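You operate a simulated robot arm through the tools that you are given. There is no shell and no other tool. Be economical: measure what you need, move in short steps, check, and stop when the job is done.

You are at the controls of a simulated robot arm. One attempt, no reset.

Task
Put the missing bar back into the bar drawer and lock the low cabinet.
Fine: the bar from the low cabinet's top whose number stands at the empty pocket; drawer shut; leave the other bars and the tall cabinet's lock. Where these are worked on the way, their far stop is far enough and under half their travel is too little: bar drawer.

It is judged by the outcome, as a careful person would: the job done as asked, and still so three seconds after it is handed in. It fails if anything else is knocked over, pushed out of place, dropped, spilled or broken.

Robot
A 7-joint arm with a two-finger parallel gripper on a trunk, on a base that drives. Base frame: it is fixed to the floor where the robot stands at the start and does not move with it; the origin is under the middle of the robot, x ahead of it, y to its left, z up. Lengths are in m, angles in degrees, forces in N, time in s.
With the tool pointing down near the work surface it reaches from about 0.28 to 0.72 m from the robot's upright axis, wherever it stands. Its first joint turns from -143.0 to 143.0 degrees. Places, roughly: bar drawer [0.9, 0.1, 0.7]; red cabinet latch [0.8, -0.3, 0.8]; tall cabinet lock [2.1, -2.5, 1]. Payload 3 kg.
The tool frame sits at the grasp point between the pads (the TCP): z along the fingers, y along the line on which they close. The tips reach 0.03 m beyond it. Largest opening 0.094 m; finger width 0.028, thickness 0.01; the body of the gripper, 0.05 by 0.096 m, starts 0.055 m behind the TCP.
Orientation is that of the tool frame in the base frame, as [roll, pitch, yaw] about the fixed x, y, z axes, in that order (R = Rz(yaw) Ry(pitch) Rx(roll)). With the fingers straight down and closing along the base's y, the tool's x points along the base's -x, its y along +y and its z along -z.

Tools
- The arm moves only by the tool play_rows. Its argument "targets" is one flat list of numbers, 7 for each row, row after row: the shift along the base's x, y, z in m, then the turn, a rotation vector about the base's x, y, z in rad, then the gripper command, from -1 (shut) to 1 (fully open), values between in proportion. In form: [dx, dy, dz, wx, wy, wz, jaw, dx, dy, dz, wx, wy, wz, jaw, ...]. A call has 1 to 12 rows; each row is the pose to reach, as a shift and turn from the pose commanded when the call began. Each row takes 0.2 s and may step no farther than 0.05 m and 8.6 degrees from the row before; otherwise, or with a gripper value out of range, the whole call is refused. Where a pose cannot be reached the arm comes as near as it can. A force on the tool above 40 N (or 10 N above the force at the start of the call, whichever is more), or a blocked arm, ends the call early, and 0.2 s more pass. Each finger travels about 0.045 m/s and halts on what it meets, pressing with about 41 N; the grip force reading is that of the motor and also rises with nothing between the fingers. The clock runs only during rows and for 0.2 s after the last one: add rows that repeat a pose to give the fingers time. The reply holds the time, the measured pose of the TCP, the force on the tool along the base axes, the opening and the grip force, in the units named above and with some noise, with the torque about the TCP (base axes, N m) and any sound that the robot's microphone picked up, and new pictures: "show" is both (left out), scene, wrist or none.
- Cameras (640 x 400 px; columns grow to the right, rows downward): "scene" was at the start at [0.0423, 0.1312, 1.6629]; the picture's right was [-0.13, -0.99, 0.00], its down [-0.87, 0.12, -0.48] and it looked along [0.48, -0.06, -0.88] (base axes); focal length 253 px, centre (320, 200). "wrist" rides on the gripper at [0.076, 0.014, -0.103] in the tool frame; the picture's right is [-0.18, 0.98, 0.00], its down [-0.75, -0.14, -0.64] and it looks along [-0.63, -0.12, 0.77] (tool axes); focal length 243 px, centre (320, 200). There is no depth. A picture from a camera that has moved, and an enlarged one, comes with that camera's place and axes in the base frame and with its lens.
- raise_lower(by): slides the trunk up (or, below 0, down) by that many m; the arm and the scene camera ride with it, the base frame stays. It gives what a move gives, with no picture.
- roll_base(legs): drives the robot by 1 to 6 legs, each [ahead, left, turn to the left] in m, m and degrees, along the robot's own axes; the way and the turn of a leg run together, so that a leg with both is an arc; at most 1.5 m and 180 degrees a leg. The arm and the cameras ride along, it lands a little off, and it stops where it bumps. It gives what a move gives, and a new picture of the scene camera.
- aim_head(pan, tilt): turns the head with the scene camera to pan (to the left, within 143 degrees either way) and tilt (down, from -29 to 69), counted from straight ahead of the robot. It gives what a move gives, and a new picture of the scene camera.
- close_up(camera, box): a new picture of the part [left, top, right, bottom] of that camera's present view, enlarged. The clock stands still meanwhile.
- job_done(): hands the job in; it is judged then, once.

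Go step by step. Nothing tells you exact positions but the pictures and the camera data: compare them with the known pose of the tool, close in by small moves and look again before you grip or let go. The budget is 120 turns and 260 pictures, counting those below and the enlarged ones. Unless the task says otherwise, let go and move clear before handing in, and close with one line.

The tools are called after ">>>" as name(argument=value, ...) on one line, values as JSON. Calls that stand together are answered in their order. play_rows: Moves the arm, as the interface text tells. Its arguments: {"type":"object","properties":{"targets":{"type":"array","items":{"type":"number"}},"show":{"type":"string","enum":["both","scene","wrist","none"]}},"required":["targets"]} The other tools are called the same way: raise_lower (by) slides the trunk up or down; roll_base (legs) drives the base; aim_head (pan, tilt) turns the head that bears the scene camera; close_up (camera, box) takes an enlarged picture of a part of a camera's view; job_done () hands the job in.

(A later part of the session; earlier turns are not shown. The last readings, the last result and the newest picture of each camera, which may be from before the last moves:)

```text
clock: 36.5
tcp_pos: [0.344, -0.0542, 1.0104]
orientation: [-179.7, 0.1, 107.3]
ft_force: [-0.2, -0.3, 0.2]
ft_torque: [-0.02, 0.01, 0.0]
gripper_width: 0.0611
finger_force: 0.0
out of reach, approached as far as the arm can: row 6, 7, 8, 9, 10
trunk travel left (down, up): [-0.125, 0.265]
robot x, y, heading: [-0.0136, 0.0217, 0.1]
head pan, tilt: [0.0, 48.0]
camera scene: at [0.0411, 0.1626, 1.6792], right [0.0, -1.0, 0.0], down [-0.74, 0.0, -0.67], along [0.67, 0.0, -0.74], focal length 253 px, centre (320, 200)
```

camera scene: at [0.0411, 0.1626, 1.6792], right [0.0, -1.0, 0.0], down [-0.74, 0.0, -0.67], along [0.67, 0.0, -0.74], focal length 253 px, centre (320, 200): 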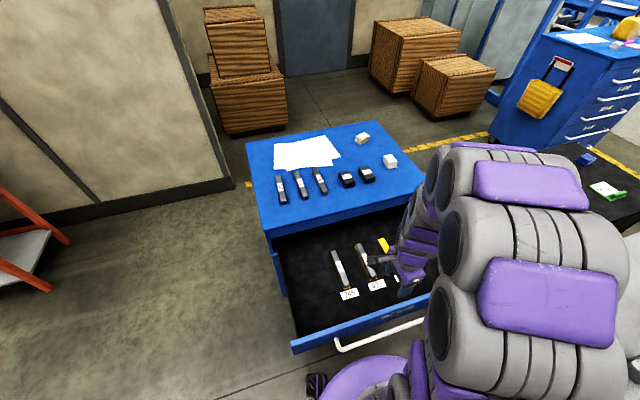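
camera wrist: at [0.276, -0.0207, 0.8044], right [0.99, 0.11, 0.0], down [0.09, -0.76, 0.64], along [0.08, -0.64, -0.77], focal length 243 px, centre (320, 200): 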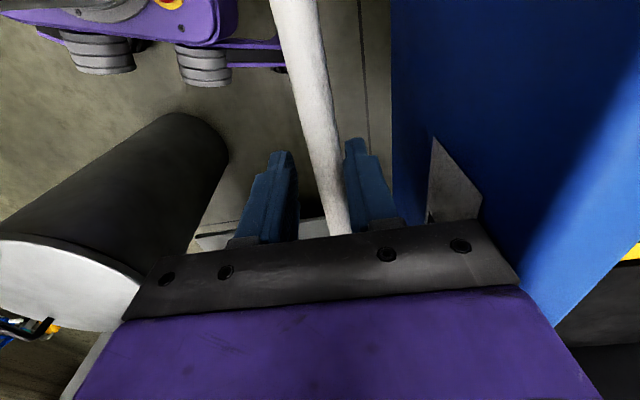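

I'll turn the hand to the bar direction and hold it high in front, then drive around to the left front of the cabinet.

>>> play_rows(targets=[0.02, 0.015, 0.01, 0, 0, 0.141, 0.4, 0.04, 0.03, 0.02, 0, 0, 0.282, 0.4, 0.06, 0.045, 0.03, 0, 0, 0.423, 0.4, 0.08, 0.06, 0.04, 0, 0, 0.564, 0.4, 0.1, 0.075, 0.05, 0, 0, 0.705, 0.4, 0.12, 0.09, 0.05, 0, 0, 0.846, 0.4, 0.14, 0.1, 0.05, 0, 0, 0.987, 0.4, 0.16, 0.11, 0.05, 0, 0, 1.128, 0.4, 0.16, 0.12, 0.05, 0, 0, 1.269, 0.4, 0.16, 0.12, 0.05, 0, 0, 1.41, 0.4, 0.16, 0.12, 0.05, 0, 0, 1.545, 0.4], show="none")

>>> roll_base(legs=[[0, 0.47, 0], [0.24, 0, 0]])

```text
clock: 39.0
tcp_pos: [0.5042, 0.0663, 1.0618]
orientation: [179.9, 0.0, -164.1]
ft_force: [-0.3, 0.2, -0.2]
ft_torque: [-0.01, 0.0, 0.01]
gripper_width: 0.0659
finger_force: 0.2
trunk travel left (down, up): [-0.125, 0.265]
robot x, y, heading: [-0.0138, 0.0181, 0.0]
head pan, tilt: [0.0, 48.0]
```

```text
clock: 43.1
tcp_pos: [0.7389, 0.537, 1.061]
orientation: [180.0, 0.1, -163.8]
ft_force: [0.4, 0.1, 0.1]
ft_torque: [-0.01, 0.01, 0.0]
gripper_width: 0.0656
finger_force: 0.1
trunk travel left (down, up): [-0.125, 0.265]
robot x, y, heading: [0.2234, 0.4882, 0.3]
head pan, tilt: [0.0, 48.0]
camera scene: at [0.2762, 0.6358, 1.6786], right [0.01, -1.0, 0.01], down [-0.75, -0.01, -0.67], along [0.67, 0.0, -0.75], focal length 253 px, centre (320, 200)
```

scene: 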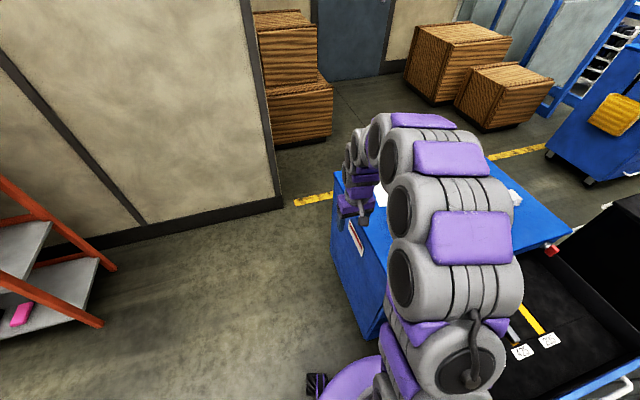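

Now I'll move the hand over bar 205.

>>> play_rows(targets=[0.015, -0.04, 0, 0, 0, 0, 0.4, 0.03, -0.08, 0, 0, 0, 0, 0.4, 0.045, -0.12, 0, 0, 0, 0, 0.4, 0.06, -0.16, -0.02, 0, 0, 0, 0.4, 0.075, -0.202, -0.05, 0, 0, 0, 0.4, 0.075, -0.202, -0.09, 0, 0, 0, 0.4, 0.075, -0.202, -0.11, 0, 0, 0, 0.4, 0.075, -0.202, -0.11, 0, 0, 0, 0.4], show="wrist")

```text
refused: row 5 steps farther than a row can; nothing moved
```

>>> play_rows(targets=[0.015, -0.04, 0, 0, 0, 0, 0.4, 0.03, -0.08, 0, 0, 0, 0, 0.4, 0.045, -0.12, 0, 0, 0, 0, 0.4, 0.06, -0.16, -0.02, 0, 0, 0, 0.4, 0.075, -0.202, -0.03, 0, 0, 0, 0.4, 0.075, -0.202, -0.07, 0, 0, 0, 0.4, 0.075, -0.202, -0.11, 0, 0, 0, 0.4, 0.075, -0.202, -0.11, 0, 0, 0, 0.4], show="wrist")

```text
clock: 44.9
tcp_pos: [0.8125, 0.3244, 0.9529]
orientation: [179.5, 0.4, -163.9]
ft_force: [0.5, -0.3, -0.3]
ft_torque: [0.02, 0.03, -0.02]
gripper_width: 0.0658
finger_force: 0.0
trunk travel left (down, up): [-0.125, 0.265]
robot x, y, heading: [0.2234, 0.4868, 0.4]
head pan, tilt: [0.0, 48.0]
camera wrist: at [0.7354, 0.3162, 1.0538], right [-0.1, 1.0, 0.01], down [0.76, 0.07, 0.64], along [0.64, 0.07, -0.76], focal length 243 px, centre (320, 200)
```

wrist: 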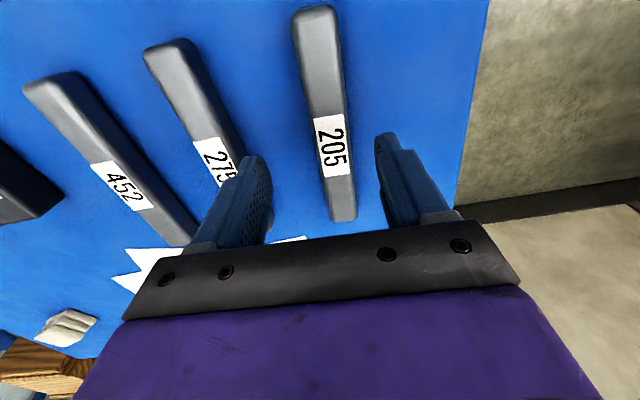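

Bar 205 is undisturbed at (0.816, 0.335). I'll centre and go down lower this time, in small steps, feeling for the top surface.

>>> play_rows(targets=[0.003, 0.0105, -0.02, 0, 0, 0, 0.4, 0.003, 0.0105, -0.04, 0, 0, 0, 0.4, 0.003, 0.0105, -0.05, 0, 0, 0, 0.4, 0.003, 0.0105, -0.054, 0, 0, 0, 0.4, 0.003, 0.0105, -0.054, 0, 0, 0, 0.4], show="wrist")

>>> close_up(camera="scene", box=[320, 160, 420, 230])

```text
clock: 46.1
tcp_pos: [0.8137, 0.3397, 0.8988]
orientation: [179.6, 0.2, -163.8]
ft_force: [-0.4, 0.1, 0.0]
ft_torque: [0.03, 0.02, 0.03]
gripper_width: 0.0658
finger_force: 0.1
trunk travel left (down, up): [-0.125, 0.265]
robot x, y, heading: [0.218, 0.4883, 0.5]
head pan, tilt: [0.0, 48.0]
camera wrist: at [0.7376, 0.3314, 1.0008], right [-0.1, 1.0, 0.01], down [0.76, 0.07, 0.64], along [0.64, 0.07, -0.76], focal length 243 px, centre (320, 200)
```

wrist: 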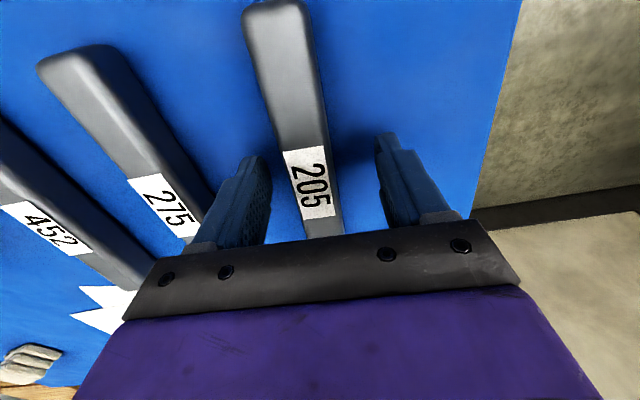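

```text
5.71 times, centred on (370, 195) of scene
camera zoom: at [0.2759, 0.6258, 1.6795], right [0.01, -1.0, 0.0], down [-0.74, -0.01, -0.67], along [0.67, 0.01, -0.74], focal length 1446 px, centre (34, 229)
```

zoom: 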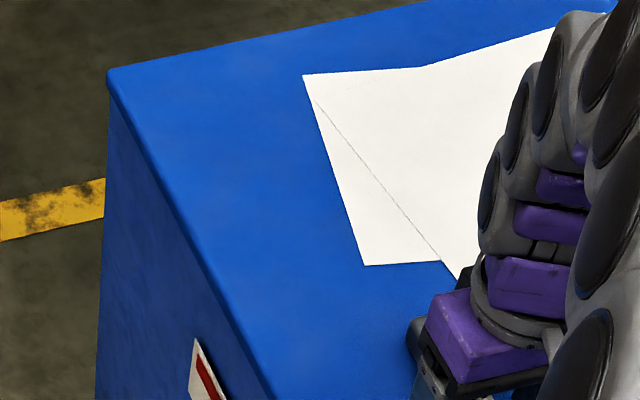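

No contact yet at tip height 0.869. I'll shift 4 mm right and creep lower.

>>> play_rows(targets=[0.001, -0.004, -0.002, 0, 0, 0, 0.4, 0.001, -0.004, -0.004, 0, 0, 0, 0.4, 0.001, -0.004, -0.006, 0, 0, 0, 0.4, 0.001, -0.004, -0.006, 0, 0, 0, 0.4], show="wrist")

```text
clock: 47.1
tcp_pos: [0.8152, 0.3365, 0.8926]
orientation: [179.8, 0.3, -163.8]
ft_force: [-1.0, 0.8, 0.3]
ft_torque: [0.04, -0.02, 0.02]
gripper_width: 0.066
finger_force: 0.1
trunk travel left (down, up): [-0.125, 0.265]
robot x, y, heading: [0.2164, 0.486, 0.4]
head pan, tilt: [0.0, 48.0]
camera wrist: at [0.738, 0.3277, 0.9949], right [-0.1, 1.0, 0.01], down [0.76, 0.07, 0.64], along [0.64, 0.07, -0.76], focal length 243 px, centre (320, 200)
```

wrist: 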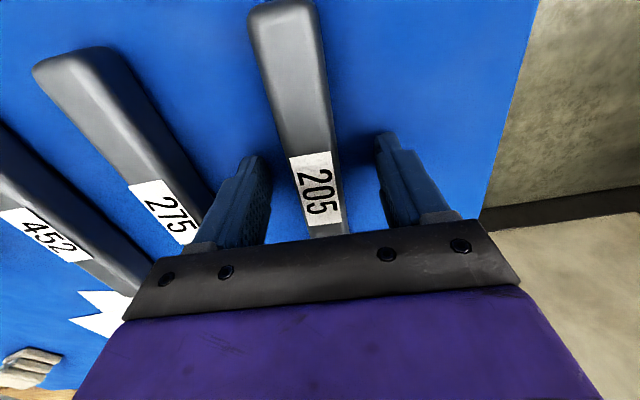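

Still clear, with about 3 cm of overlap. I'll close here and lift slowly.

>>> play_rows(targets=[0.001, 0, 0.002, 0, 0, 0, 0, 0.001, 0, 0.002, 0, 0, 0, -0.5, 0.001, 0, 0.002, 0, 0, 0, -1, 0.001, 0, 0.002, 0, 0, 0, -1, 0.001, 0, 0.002, 0, 0, 0, -1, 0.001, 0, 0.002, 0, 0, 0, -1, 0.001, 0, 0.007, 0, 0, 0, -1, 0.001, 0, 0.015, 0, 0, 0, -1, 0.001, 0, 0.025, 0, 0, 0, -1, 0.001, 0, 0.025, 0, 0, 0, -1], show="wrist")

```text
clock: 49.3
tcp_pos: [0.8162, 0.3351, 0.9172]
orientation: [179.7, 0.3, -163.8]
ft_force: [0.5, 0.5, -5.4]
ft_torque: [-0.01, 0.03, 0.0]
gripper_width: 0.0277
finger_force: 41.4
trunk travel left (down, up): [-0.125, 0.265]
robot x, y, heading: [0.2186, 0.4839, 0.4]
head pan, tilt: [0.0, 48.0]
camera wrist: at [0.7392, 0.3276, 1.0195], right [-0.1, 1.0, 0.01], down [0.76, 0.07, 0.64], along [0.64, 0.07, -0.76], focal length 243 px, centre (320, 200)
```

wrist: 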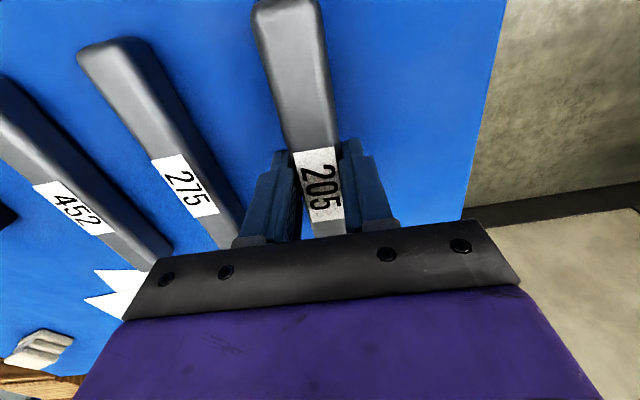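

The bar is held (about 5 N of weight). I'll lift it high, then drive back and right so the pocket comes into reach.

>>> play_rows(targets=[0, 0, 0.03, 0, 0, 0, -1, 0, 0, 0.06, 0, 0, 0, -1, 0, 0, 0.09, 0, 0, 0, -1, 0, 0, 0.12, 0, 0, 0, -1, 0, 0, 0.14, 0, 0, 0, -1, 0, 0, 0.14, 0, 0, 0, -1], show="wrist")

```text
clock: 50.7
tcp_pos: [0.8167, 0.3335, 1.0556]
orientation: [179.7, 0.2, -163.8]
ft_force: [0.0, -0.1, -4.2]
ft_torque: [-0.03, 0.01, -0.01]
gripper_width: 0.0275
finger_force: 41.4
trunk travel left (down, up): [-0.125, 0.265]
robot x, y, heading: [0.2206, 0.4883, 0.4]
head pan, tilt: [0.0, 48.0]
camera wrist: at [0.7397, 0.3263, 1.1575], right [-0.1, 1.0, 0.01], down [0.76, 0.07, 0.64], along [0.64, 0.07, -0.77], focal length 243 px, centre (320, 200)
```

wrist: 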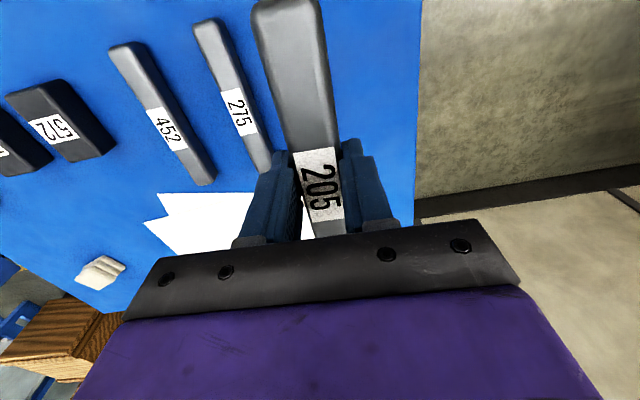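

>>> roll_base(legs=[[-0.19, 0, 0], [0, -0.46, 0]])

>>> close_up(camera="wrist", box=[0, 0, 640, 400])

```text
clock: 54.6
tcp_pos: [0.6306, -0.1138, 1.0565]
orientation: [-179.8, 0.1, -163.7]
ft_force: [1.4, 0.5, -5.4]
ft_torque: [0.0, 0.06, 0.03]
gripper_width: 0.0276
finger_force: 40.7
trunk travel left (down, up): [-0.125, 0.265]
robot x, y, heading: [0.0349, 0.03, 0.5]
head pan, tilt: [0.0, 48.0]
camera scene: at [0.0899, 0.1831, 1.678], right [0.01, -1.0, 0.01], down [-0.75, -0.01, -0.67], along [0.67, 0.0, -0.75], focal length 253 px, centre (320, 200)
```

scene: 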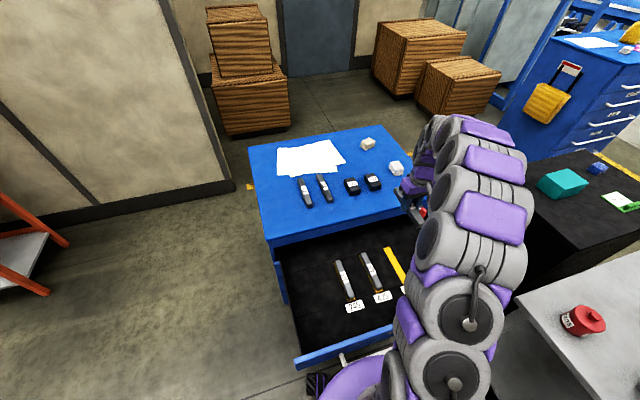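

```text
1.00 times, centred on (320, 200) of wrist (not enlarged: the box is as wide or as high as the picture)
camera zoom: at [0.5533, -0.1211, 1.1592], right [-0.1, 1.0, 0.0], down [0.76, 0.08, 0.64], along [0.64, 0.06, -0.77], focal length 243 px, centre (320, 200)
```

zoom: 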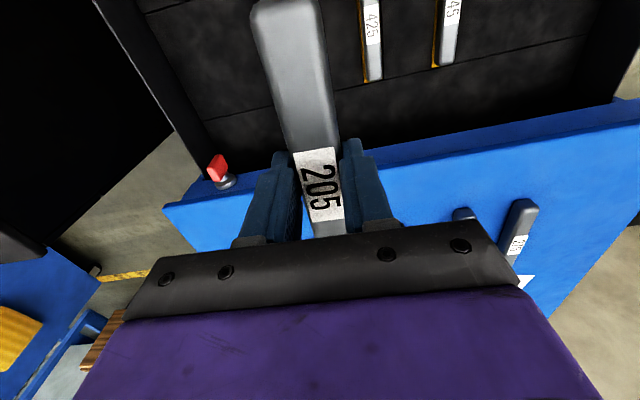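

I need an unobstructed look at the pocket, so I'll shift the hand left and back a little while high.

>>> play_rows(targets=[-0.02, 0.04, 0, 0, 0, 0, -1, -0.04, 0.08, 0, 0, 0, 0, -1, -0.06, 0.12, 0, 0, 0, 0, -1, -0.08, 0.12, 0, 0, 0, 0, -1, -0.08, 0.12, 0, 0, 0, 0, -1])

>>> close_up(camera="wrist", box=[100, 0, 420, 200])

>>> close_up(camera="scene", box=[260, 200, 460, 325])

```text
clock: 55.8
tcp_pos: [0.548, -0.0118, 1.0583]
orientation: [179.4, 0.5, -163.8]
ft_force: [0.7, 0.2, -5.5]
ft_torque: [-0.01, 0.04, -0.02]
gripper_width: 0.0278
finger_force: 41.1
trunk travel left (down, up): [-0.125, 0.265]
robot x, y, heading: [0.0347, 0.0256, 0.4]
head pan, tilt: [0.0, 48.0]
camera scene: at [0.0898, 0.1557, 1.6802], right [0.01, -1.0, -0.01], down [-0.75, 0.0, -0.67], along [0.67, 0.01, -0.75], focal length 253 px, centre (320, 200)
camera wrist: at [0.4713, -0.0199, 1.1585], right [-0.1, 1.0, 0.01], down [0.76, 0.07, 0.65], along [0.64, 0.07, -0.76], focal length 243 px, centre (320, 200)
```

scene: 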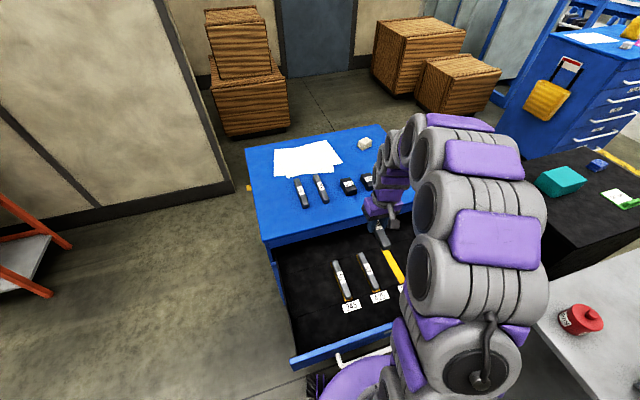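
wrist: 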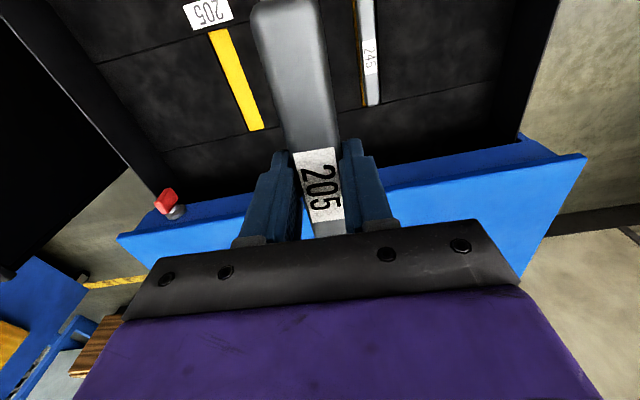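

```text
2.00 times, centred on (260, 100) of wrist
camera zoom: at [0.4713, -0.0199, 1.1585], right [-0.1, 1.0, 0.01], down [0.76, 0.07, 0.65], along [0.64, 0.07, -0.76], focal length 485 px, centre (440, 400)
```

zoom: 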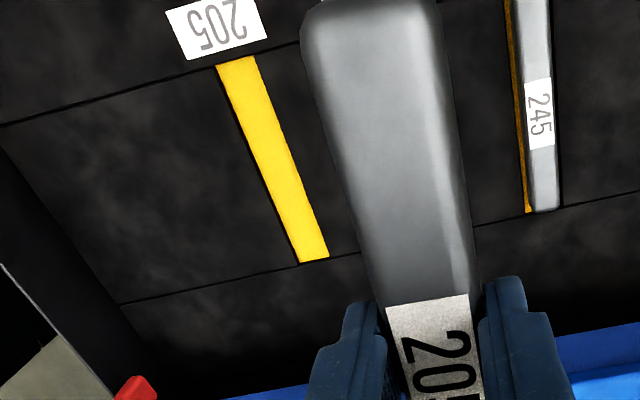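

```text
3.20 times, centred on (360, 262) of scene
camera zoom: at [0.0898, 0.1557, 1.6802], right [0.01, -1.0, -0.01], down [-0.75, 0.0, -0.67], along [0.67, 0.01, -0.75], focal length 810 px, centre (192, 0)
```

zoom: 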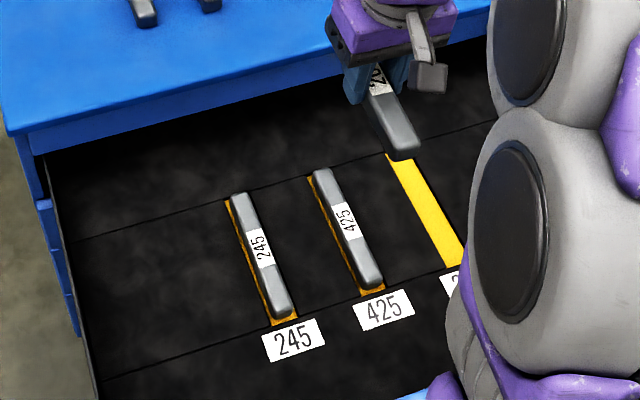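

The pocket measures from (0.530, -0.176) to (0.695, -0.126), centre (0.612, -0.151), along about 16.8°. I'll carry the bar above it, turning 0.6°, and check.

>>> play_rows(targets=[0.015, -0.035, 0, 0, 0, 0.01, -1, 0.03, -0.07, 0, 0, 0, 0.01, -1, 0.05, -0.105, 0, 0, 0, 0.01, -1, 0.064, -0.139, -0.01, 0, 0, 0.01, -1, 0.064, -0.139, -0.05, 0, 0, 0.01, -1, 0.064, -0.139, -0.09, 0, 0, 0.01, -1, 0.064, -0.139, -0.13, 0, 0, 0.01, -1, 0.064, -0.139, -0.16, 0, 0, 0.01, -1, 0.064, -0.139, -0.16, 0, 0, 0.01, -1])

>>> close_up(camera="wrist", box=[160, 0, 480, 200])

>>> close_up(camera="scene", box=[280, 200, 480, 325])

```text
clock: 57.8
tcp_pos: [0.6132, -0.1417, 0.8974]
orientation: [179.9, 0.4, -163.1]
ft_force: [0.0, -0.3, -5.0]
ft_torque: [-0.01, 0.04, 0.01]
gripper_width: 0.0274
finger_force: 41.2
trunk travel left (down, up): [-0.125, 0.265]
robot x, y, heading: [0.0348, 0.029, 0.2]
head pan, tilt: [0.0, 48.0]
camera scene: at [0.0898, 0.1701, 1.6792], right [0.01, -1.0, 0.0], down [-0.75, -0.01, -0.67], along [0.67, 0.0, -0.75], focal length 253 px, centre (320, 200)
camera wrist: at [0.5361, -0.1507, 0.9994], right [-0.11, 0.99, 0.01], down [0.76, 0.08, 0.65], along [0.64, 0.07, -0.76], focal length 243 px, centre (320, 200)
```

scene: 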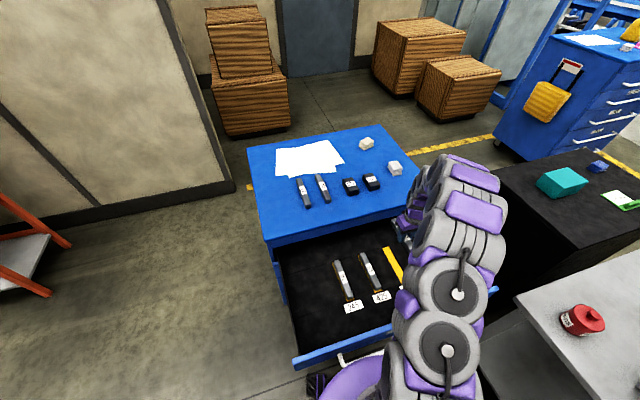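
wrist: 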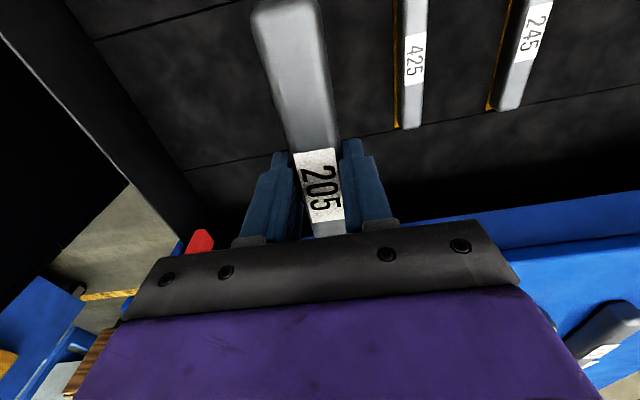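

```text
2.00 times, centred on (320, 100) of wrist
camera zoom: at [0.5361, -0.1507, 0.9994], right [-0.11, 0.99, 0.01], down [0.76, 0.08, 0.65], along [0.64, 0.07, -0.76], focal length 485 px, centre (320, 400)
```

zoom: 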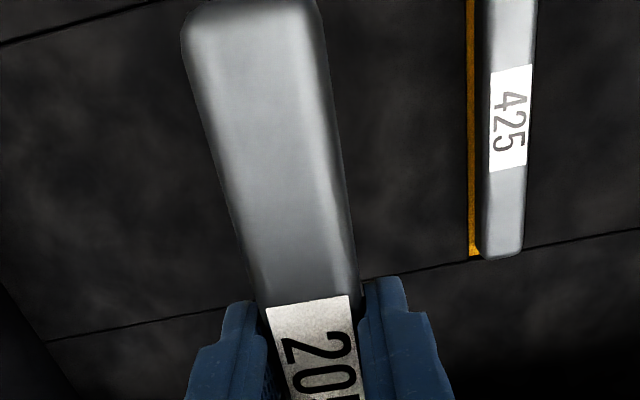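

```text
3.20 times, centred on (380, 262) of scene
camera zoom: at [0.0898, 0.1701, 1.6792], right [0.01, -1.0, 0.0], down [-0.75, -0.01, -0.67], along [0.67, 0.0, -0.75], focal length 810 px, centre (128, 0)
```

zoom: 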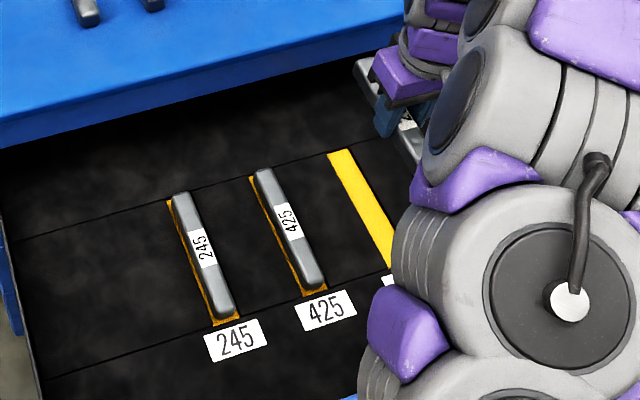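

Neighbour spacing predicts the pocket centre at (0.610, -0.152), which agrees with my direct measurement. I'll lower to about 0.78 with a small correction.

>>> play_rows(targets=[-0.003, -0.01, -0.03, 0, 0, 0, -1, -0.003, -0.01, -0.07, 0, 0, 0, -1, -0.003, -0.01, -0.11, 0, 0, 0, -1, -0.003, -0.01, -0.13, 0, 0, 0, -1, -0.003, -0.01, -0.13, 0, 0, 0, -1])

>>> close_up(camera="scene", box=[280, 200, 480, 325])

>>> close_up(camera="wrist", box=[160, 0, 480, 200])

```text
clock: 59.0
tcp_pos: [0.6084, -0.1534, 0.7661]
orientation: [179.6, 0.3, -163.0]
ft_force: [0.4, 0.0, -5.7]
ft_torque: [-0.05, 0.02, 0.01]
gripper_width: 0.0277
finger_force: 40.7
trunk travel left (down, up): [-0.125, 0.265]
robot x, y, heading: [0.034, 0.0258, 0.6]
head pan, tilt: [0.0, 48.0]
camera scene: at [0.0904, 0.1671, 1.6794], right [0.01, -1.0, 0.0], down [-0.75, -0.01, -0.67], along [0.67, 0.01, -0.75], focal length 253 px, centre (320, 200)
camera wrist: at [0.531, -0.1621, 0.8681], right [-0.11, 0.99, 0.01], down [0.76, 0.08, 0.65], along [0.64, 0.08, -0.76], focal length 243 px, centre (320, 200)
```

scene: 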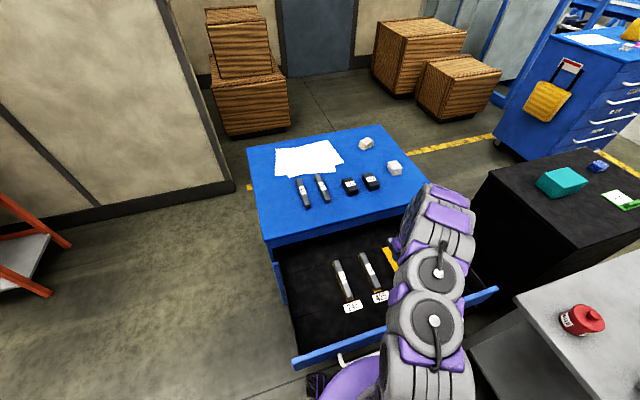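
wrist: 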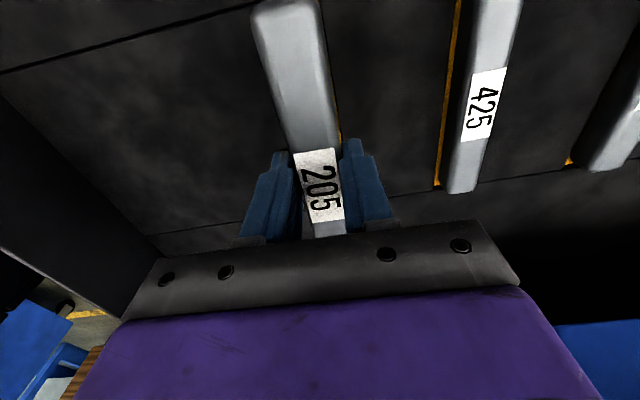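

```text
3.20 times, centred on (380, 262) of scene
camera zoom: at [0.0904, 0.1671, 1.6794], right [0.01, -1.0, 0.0], down [-0.75, -0.01, -0.67], along [0.67, 0.01, -0.75], focal length 810 px, centre (128, 0)
```

zoom: 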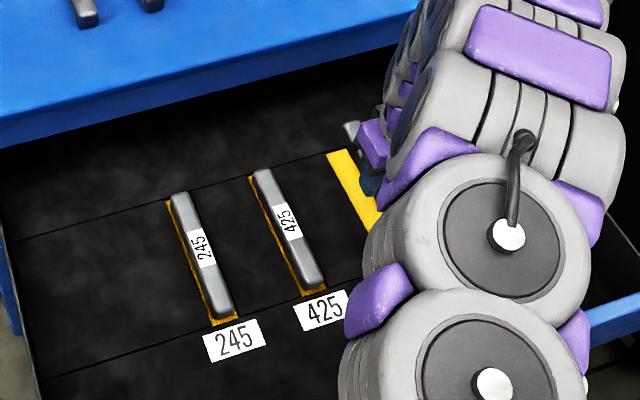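

```text
2.00 times, centred on (320, 100) of wrist
camera zoom: at [0.531, -0.1621, 0.8681], right [-0.11, 0.99, 0.01], down [0.76, 0.08, 0.65], along [0.64, 0.08, -0.76], focal length 485 px, centre (320, 400)
```

zoom: 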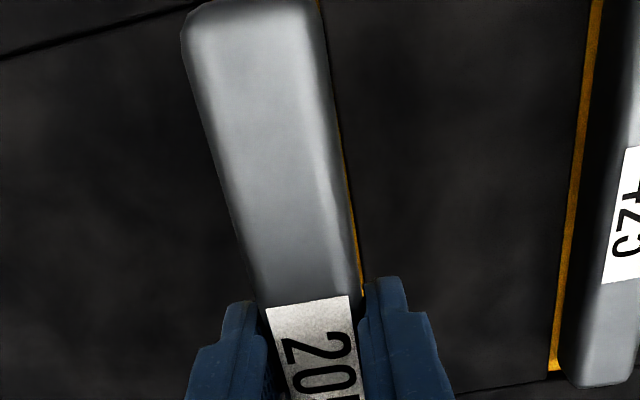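

The gold edge peeks evenly beside the bar, so it's centred within 1–2 mm. I'll lower gently.

>>> play_rows(targets=[0.001, 0.001, -0.015, 0, 0, 0, -1, 0.001, 0.001, -0.028, 0, 0, 0, -1, 0.001, 0.001, -0.034, 0, 0, 0, -1, 0.001, 0.001, -0.038, 0, 0, 0, -1, 0.001, 0.001, -0.038, 0, 0, 0, -1], show="wrist")

>>> close_up(camera="wrist", box=[160, 0, 480, 200])

```text
clock: 60.2
tcp_pos: [0.6102, -0.1516, 0.7283]
orientation: [179.7, 0.4, -163.2]
ft_force: [0.4, -0.2, -4.5]
ft_torque: [-0.02, 0.01, -0.01]
gripper_width: 0.0279
finger_force: 40.9
trunk travel left (down, up): [-0.125, 0.265]
robot x, y, heading: [0.0331, 0.0288, 0.6]
head pan, tilt: [0.0, 48.0]
camera wrist: at [0.5329, -0.1601, 0.8301], right [-0.11, 0.99, 0.01], down [0.76, 0.08, 0.65], along [0.64, 0.08, -0.76], focal length 243 px, centre (320, 200)
```

wrist: 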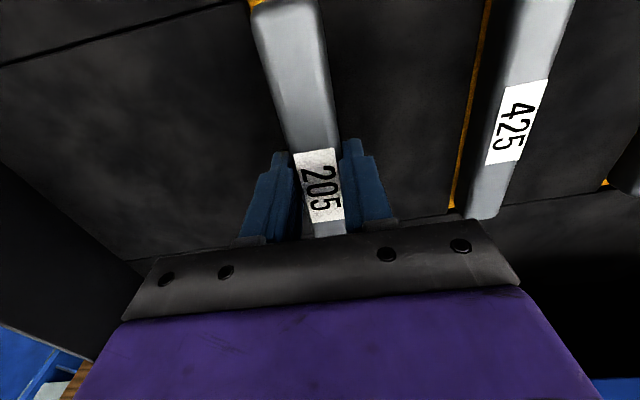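

```text
2.00 times, centred on (320, 100) of wrist
camera zoom: at [0.5329, -0.1601, 0.8301], right [-0.11, 0.99, 0.01], down [0.76, 0.08, 0.65], along [0.64, 0.08, -0.76], focal length 485 px, centre (320, 400)
```

zoom: 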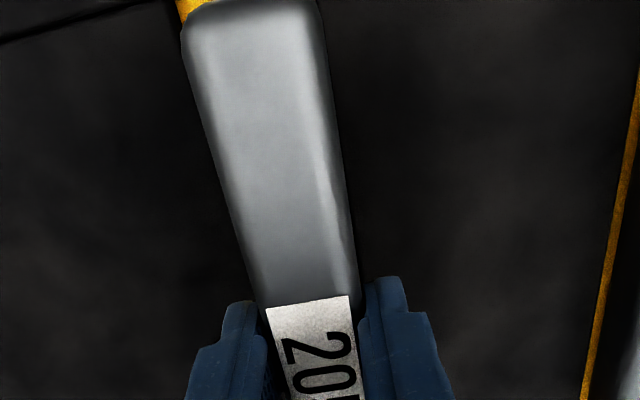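

I'll nudge 1.5 mm right and keep lowering in small steps until it touches.

>>> play_rows(targets=[0, -0.0015, -0.003, 0, 0, 0, -1, 0, -0.0015, -0.006, 0, 0, 0, -1, 0, -0.0015, -0.009, 0, 0, 0, -1, 0, -0.0015, -0.009, 0, 0, 0, -1], show="wrist")

>>> close_up(camera="wrist", box=[160, 0, 480, 200])

```text
clock: 61.2
tcp_pos: [0.6094, -0.154, 0.7195]
orientation: [179.6, 0.4, -163.3]
ft_force: [-0.7, 0.1, -5.4]
ft_torque: [-0.02, 0.03, 0.0]
gripper_width: 0.0277
finger_force: 41.0
trunk travel left (down, up): [-0.125, 0.265]
robot x, y, heading: [0.0342, 0.0259, 0.6]
head pan, tilt: [0.0, 48.0]
camera wrist: at [0.5328, -0.162, 0.8214], right [-0.11, 0.99, 0.01], down [0.76, 0.08, 0.65], along [0.64, 0.08, -0.76], focal length 243 px, centre (320, 200)
```

wrist: 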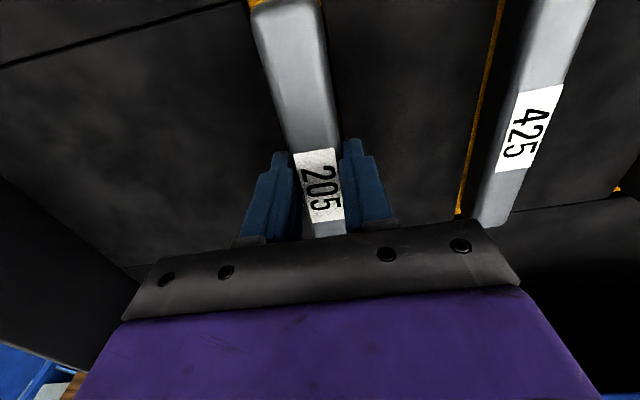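

```text
2.00 times, centred on (320, 100) of wrist
camera zoom: at [0.5328, -0.162, 0.8214], right [-0.11, 0.99, 0.01], down [0.76, 0.08, 0.65], along [0.64, 0.08, -0.76], focal length 485 px, centre (320, 400)
```

zoom: 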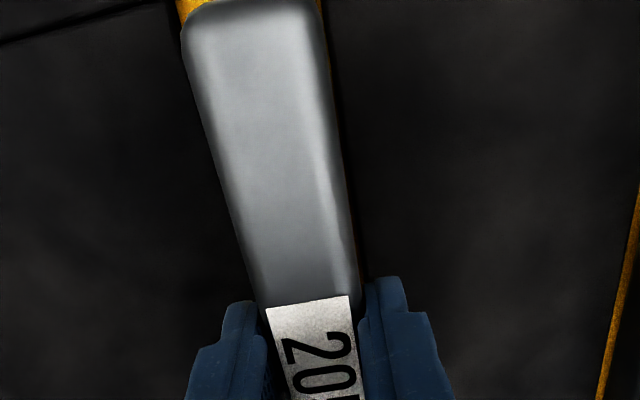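

Gold now shows on both sides at the near end, so it's well centred. I'll go lower.

>>> play_rows(targets=[0, 0, -0.003, 0, 0, 0, -1, 0, 0, -0.006, 0, 0, 0, -1, 0, 0, -0.009, 0, 0, 0, -1, 0, 0, -0.009, 0, 0, 0, -1], show="wrist")

```text
clock: 62.2
tcp_pos: [0.6098, -0.1534, 0.7097]
orientation: [179.7, 0.4, -163.2]
ft_force: [-0.4, 0.3, -4.5]
ft_torque: [-0.02, 0.04, 0.01]
gripper_width: 0.0274
finger_force: 41.8
trunk travel left (down, up): [-0.125, 0.265]
robot x, y, heading: [0.0312, 0.0269, 0.5]
head pan, tilt: [0.0, 48.0]
camera wrist: at [0.5324, -0.1612, 0.8123], right [-0.11, 0.99, 0.01], down [0.76, 0.08, 0.65], along [0.64, 0.08, -0.76], focal length 243 px, centre (320, 200)
```

wrist: 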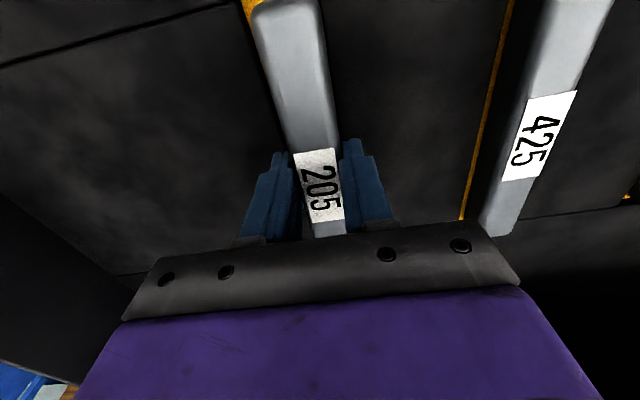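

Still no contact. The neighbour bar's top triangulates to about 0.695, so there's roughly 12 mm to go. I'll check lateral alignment again up close.

>>> close_up(camera="wrist", box=[220, 0, 380, 100])

>>> close_up(camera="wrist", box=[420, 0, 640, 240])

```text
4.00 times, centred on (300, 50) of wrist
camera zoom: at [0.5324, -0.1612, 0.8123], right [-0.11, 0.99, 0.01], down [0.76, 0.08, 0.65], along [0.64, 0.08, -0.76], focal length 970 px, centre (400, 800)
```

zoom: 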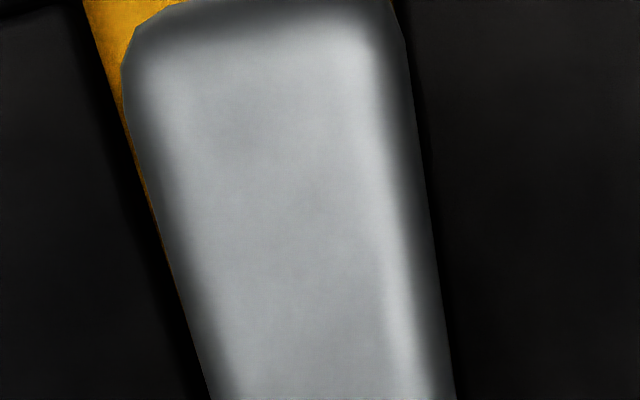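

```text
1.67 times, centred on (530, 120) of wrist
camera zoom: at [0.5324, -0.1612, 0.8123], right [-0.11, 0.99, 0.01], down [0.76, 0.08, 0.65], along [0.64, 0.08, -0.76], focal length 404 px, centre (-30, 333)
```

zoom: 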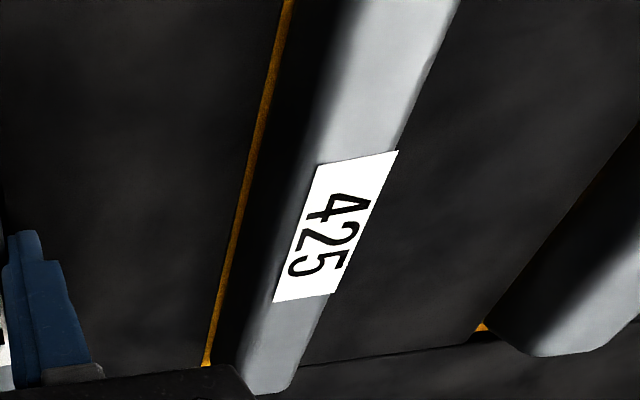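

The pocket is centred about 1.6 mm to the right of the bar. I'll correct and lower in 2–3 mm steps.

>>> play_rows(targets=[0, -0.0016, -0.0, 0, 0, 0, -1, 0, -0.0016, -0.003, 0, 0, 0, -1, 0, -0.0016, -0.006, 0, 0, 0, -1, 0, -0.0016, -0.008, 0, 0, 0, -1, 0, -0.0016, -0.008, 0, 0, 0, -1], show="wrist")

>>> close_up(camera="wrist", box=[220, 0, 380, 100])

```text
clock: 63.4
tcp_pos: [0.6101, -0.1552, 0.7029]
orientation: [179.6, 0.4, -163.2]
ft_force: [-0.2, -1.1, -4.8]
ft_torque: [0.02, 0.07, -0.03]
gripper_width: 0.0274
finger_force: 41.1
trunk travel left (down, up): [-0.125, 0.265]
robot x, y, heading: [0.0338, 0.0256, 0.3]
head pan, tilt: [0.0, 48.0]
camera wrist: at [0.5327, -0.164, 0.8045], right [-0.11, 0.99, 0.01], down [0.76, 0.08, 0.65], along [0.64, 0.08, -0.76], focal length 243 px, centre (320, 200)
```

wrist: 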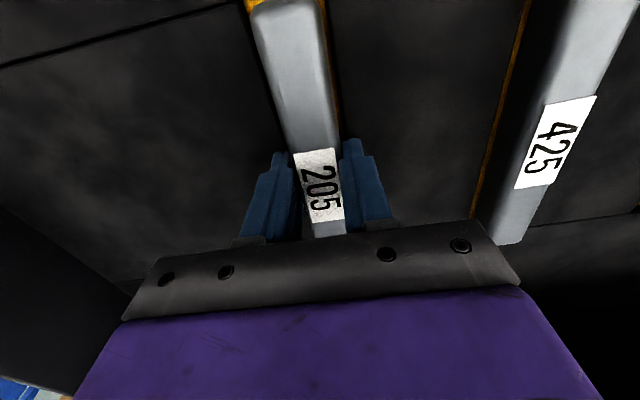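

```text
4.00 times, centred on (300, 50) of wrist
camera zoom: at [0.5327, -0.164, 0.8045], right [-0.11, 0.99, 0.01], down [0.76, 0.08, 0.65], along [0.64, 0.08, -0.76], focal length 970 px, centre (400, 800)
```

zoom: 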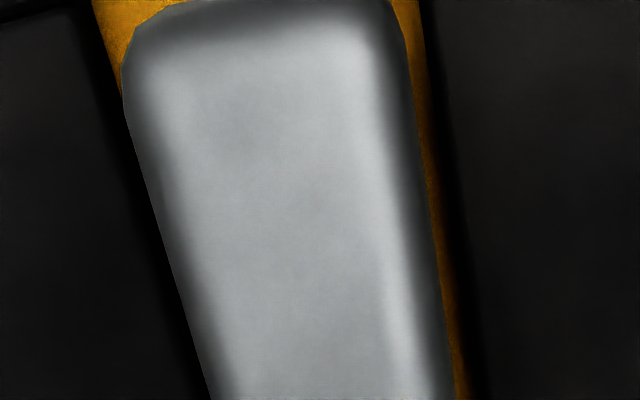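

Gold shows on both sides; it's centred. I'll continue down until contact.

>>> play_rows(targets=[0, 0, -0.002, 0, 0, 0, -1, 0, 0, -0.004, 0, 0, 0, -1, 0, 0, -0.006, 0, 0, 0, -1, 0, 0, -0.008, 0, 0, 0, -1, 0, 0, -0.008, 0, 0, 0, -1], show="wrist")

>>> close_up(camera="wrist", box=[220, 0, 380, 100])

```text
clock: 64.3
tcp_pos: [0.6128, -0.1539, 0.7003]
orientation: [180.0, 0.9, -163.1]
ft_force: [-0.9, 2.5, 30.2]
ft_torque: [0.4, 0.61, -0.25]
gripper_width: 0.0275
finger_force: 40.8
trunk travel left (down, up): [-0.125, 0.265]
robot x, y, heading: [0.0358, 0.0258, 0.4]
head pan, tilt: [0.0, 48.0]
stopped in row 4: the force on the tool passed its limit at 43 N (the readings are from after the stop); the commanded pose is now the measured one
camera wrist: at [0.5346, -0.1621, 0.8025], right [-0.11, 0.99, 0.0], down [0.75, 0.08, 0.65], along [0.65, 0.07, -0.76], focal length 243 px, centre (320, 200)
```

wrist: 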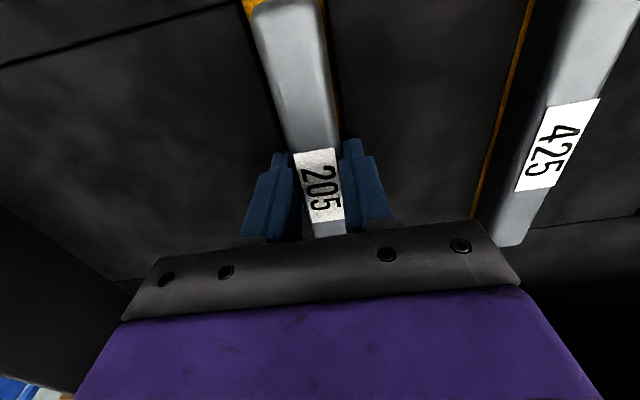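

```text
4.00 times, centred on (300, 50) of wrist
camera zoom: at [0.5346, -0.1621, 0.8025], right [-0.11, 0.99, 0.0], down [0.75, 0.08, 0.65], along [0.65, 0.07, -0.76], focal length 970 px, centre (400, 800)
```

zoom: 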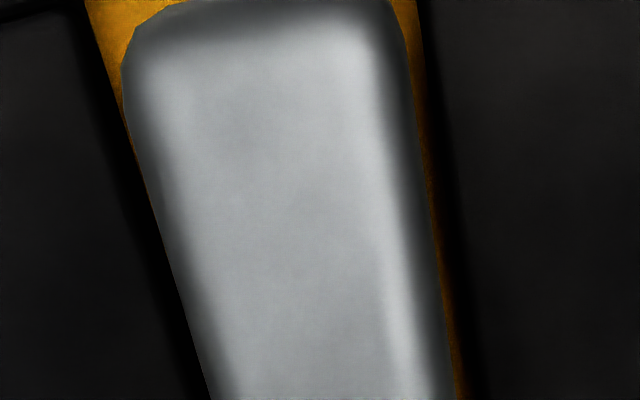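

Contact came at TCP z about 0.700. Comparing label sizes, bar 205's top is level with bar 425 within a millimetre or two, so it's in the pocket. I'll open slowly and rise.

>>> play_rows(targets=[0, 0, 0.0, 0, 0, 0, -0.6, 0, 0, 0.0, 0, 0, 0, -0.2, 0, 0, 0.0, 0, 0, 0, 0.1, 0, 0, 0.0, 0, 0, 0, 0.1, 0, 0, 0.02, 0, 0, 0, 0.1, 0, 0, 0.05, 0, 0, 0, 0.1, 0, 0, 0.09, 0, 0, 0, 0.1, 0, 0, 0.13, 0, 0, 0, 0.1, 0, 0, 0.17, 0, 0, 0, 0.1, 0, 0, 0.17, 0, 0, 0, 0.1])

>>> close_up(camera="wrist", box=[220, 0, 540, 200])

```text
clock: 65.2
tcp_pos: [0.6157, -0.1635, 0.7016]
orientation: [-179.8, 1.2, -163.4]
ft_force: [2.9, -5.1, 23.0]
ft_torque: [0.38, 0.38, -0.07]
gripper_width: 0.0485
finger_force: 0.2
trunk travel left (down, up): [-0.125, 0.265]
robot x, y, heading: [0.0335, 0.0245, 0.2]
head pan, tilt: [0.0, 48.0]
stopped in row 4: the force on the tool passed its limit at 45 N (the readings are from after the stop); the commanded pose is now the measured one
camera scene: at [0.0868, 0.1614, 1.68], right [0.01, -1.0, 0.0], down [-0.74, 0.0, -0.67], along [0.67, 0.01, -0.74], focal length 253 px, centre (320, 200)
camera wrist: at [0.5362, -0.1711, 0.802], right [-0.1, 0.99, 0.0], down [0.75, 0.08, 0.66], along [0.65, 0.07, -0.75], focal length 243 px, centre (320, 200)
```

scene: 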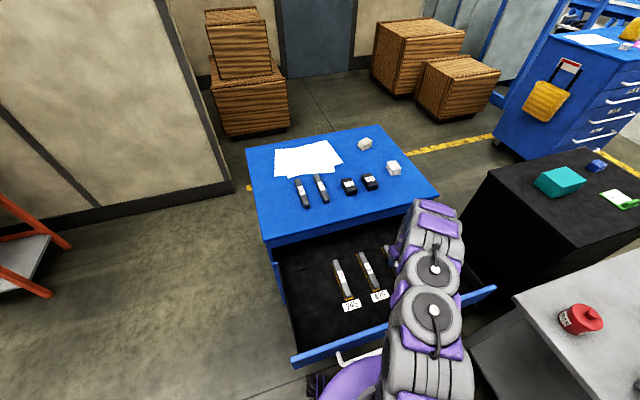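
wrist: 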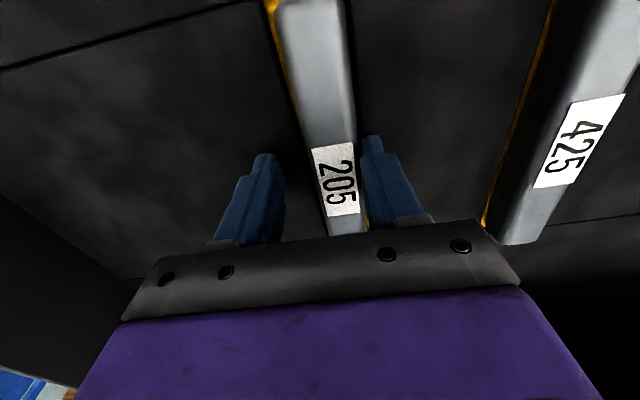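

```text
2.00 times, centred on (380, 100) of wrist
camera zoom: at [0.5362, -0.1711, 0.802], right [-0.1, 0.99, 0.0], down [0.75, 0.08, 0.66], along [0.65, 0.07, -0.75], focal length 485 px, centre (200, 400)
```

zoom: 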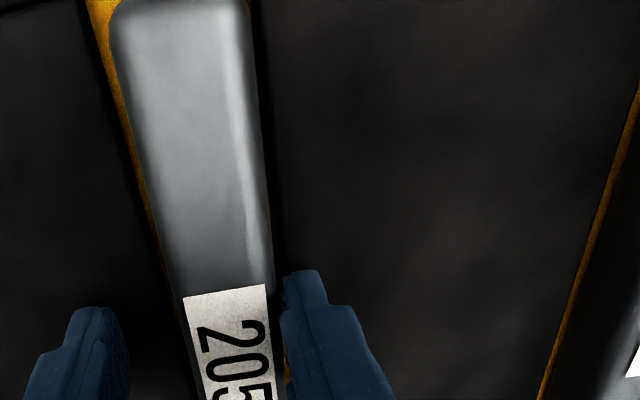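

The bar is released in its pocket. The fingers were pressing on the liner, so I'll rise straight up.

>>> play_rows(targets=[0, 0, 0.01, 0, 0, 0, 0.1, 0, 0, 0.03, 0, 0, 0, 0.1, 0, 0, 0.06, 0, 0, 0, 0.1, 0, 0, 0.1, 0, 0, 0, 0.1, 0, 0, 0.14, 0, 0, 0, 0.1, 0, 0, 0.18, 0, 0, 0, 0.1, 0, 0, 0.22, 0, 0, 0, 0.1, -0.02, 0.04, 0.24, 0, 0, 0, 0.1, -0.04, 0.07, 0.26, 0, 0, 0, 0.1, -0.06, 0.1, 0.28, 0, 0, 0, 0.1, -0.06, 0.1, 0.28, 0, 0, 0, 0.1])

>>> close_up(camera="wrist", box=[140, 0, 540, 250])

```text
clock: 67.6
tcp_pos: [0.5539, -0.0575, 0.9822]
orientation: [-179.8, 0.9, -163.3]
ft_force: [-0.3, -0.3, -0.1]
ft_torque: [0.02, 0.01, 0.01]
gripper_width: 0.0516
finger_force: 0.0
trunk travel left (down, up): [-0.125, 0.265]
robot x, y, heading: [0.0346, 0.0293, 0.5]
head pan, tilt: [0.0, 48.0]
camera scene: at [0.0895, 0.1683, 1.6793], right [0.01, -1.0, 0.0], down [-0.74, -0.01, -0.67], along [0.67, 0.0, -0.74], focal length 253 px, centre (320, 200)
camera wrist: at [0.4752, -0.0653, 1.0838], right [-0.11, 0.99, 0.0], down [0.75, 0.08, 0.65], along [0.65, 0.07, -0.76], focal length 243 px, centre (320, 200)
```

scene: 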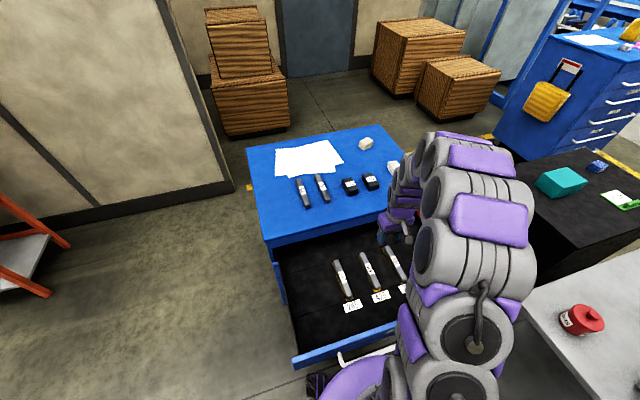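
wrist: 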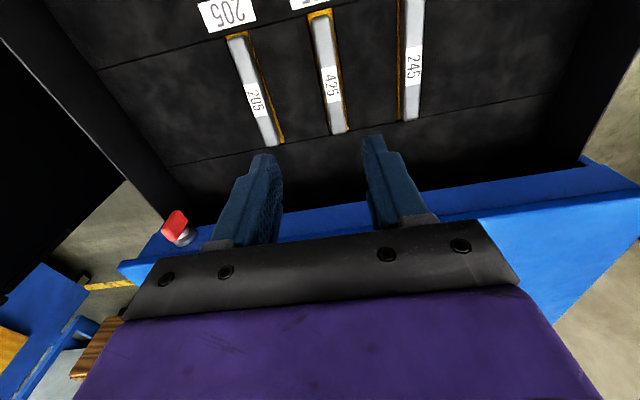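

```text
1.60 times, centred on (340, 125) of wrist
camera zoom: at [0.4752, -0.0653, 1.0838], right [-0.11, 0.99, 0.0], down [0.75, 0.08, 0.65], along [0.65, 0.07, -0.76], focal length 388 px, centre (288, 320)
```

zoom: 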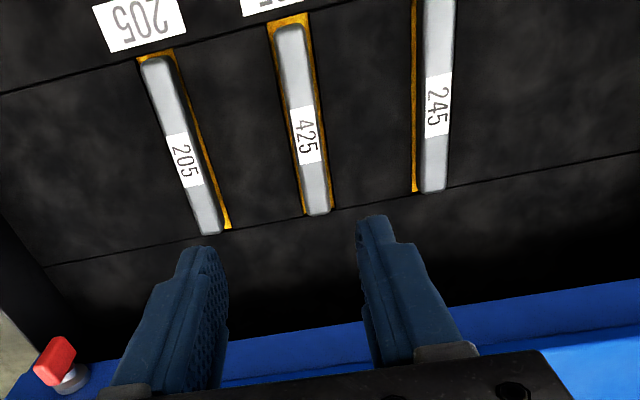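

Bar 205 appears seated like its neighbours. I'll take one check from directly behind it to be sure it isn't riding on the rim.

>>> play_rows(targets=[0, -0.04, -0.03, 0, 0, 0, 0.1, 0, -0.08, -0.06, 0, 0, 0, 0.1, -0.01, -0.1, -0.08, 0, 0, 0, 0.1, -0.01, -0.1, -0.08, 0, 0, 0, 0.1], show="none")

>>> close_up(camera="wrist", box=[220, 0, 540, 200])

>>> close_up(camera="scene", box=[300, 220, 460, 320])

```text
clock: 68.6
tcp_pos: [0.5438, -0.1585, 0.899]
orientation: [-179.8, 1.0, -163.3]
ft_force: [0.3, -0.3, 0.0]
ft_torque: [0.01, 0.02, 0.02]
gripper_width: 0.0516
finger_force: 0.0
trunk travel left (down, up): [-0.125, 0.265]
robot x, y, heading: [0.033, 0.0266, 0.5]
head pan, tilt: [0.0, 48.0]
```

```text
2.00 times, centred on (380, 100) of wrist
camera zoom: at [0.4662, -0.1662, 1.0003], right [-0.11, 0.99, 0.0], down [0.75, 0.08, 0.66], along [0.65, 0.07, -0.76], focal length 485 px, centre (200, 400)
```

zoom: 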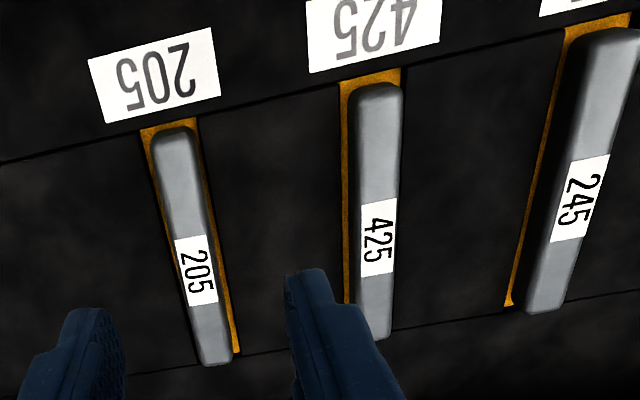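

```text
4.00 times, centred on (380, 270) of scene
camera zoom: at [0.0892, 0.1675, 1.6795], right [0.01, -1.0, 0.0], down [-0.74, 0.0, -0.67], along [0.67, 0.01, -0.74], focal length 1012 px, centre (80, -80)
```

zoom: 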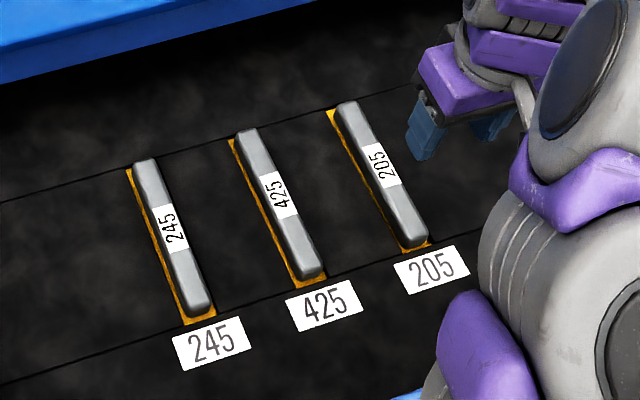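

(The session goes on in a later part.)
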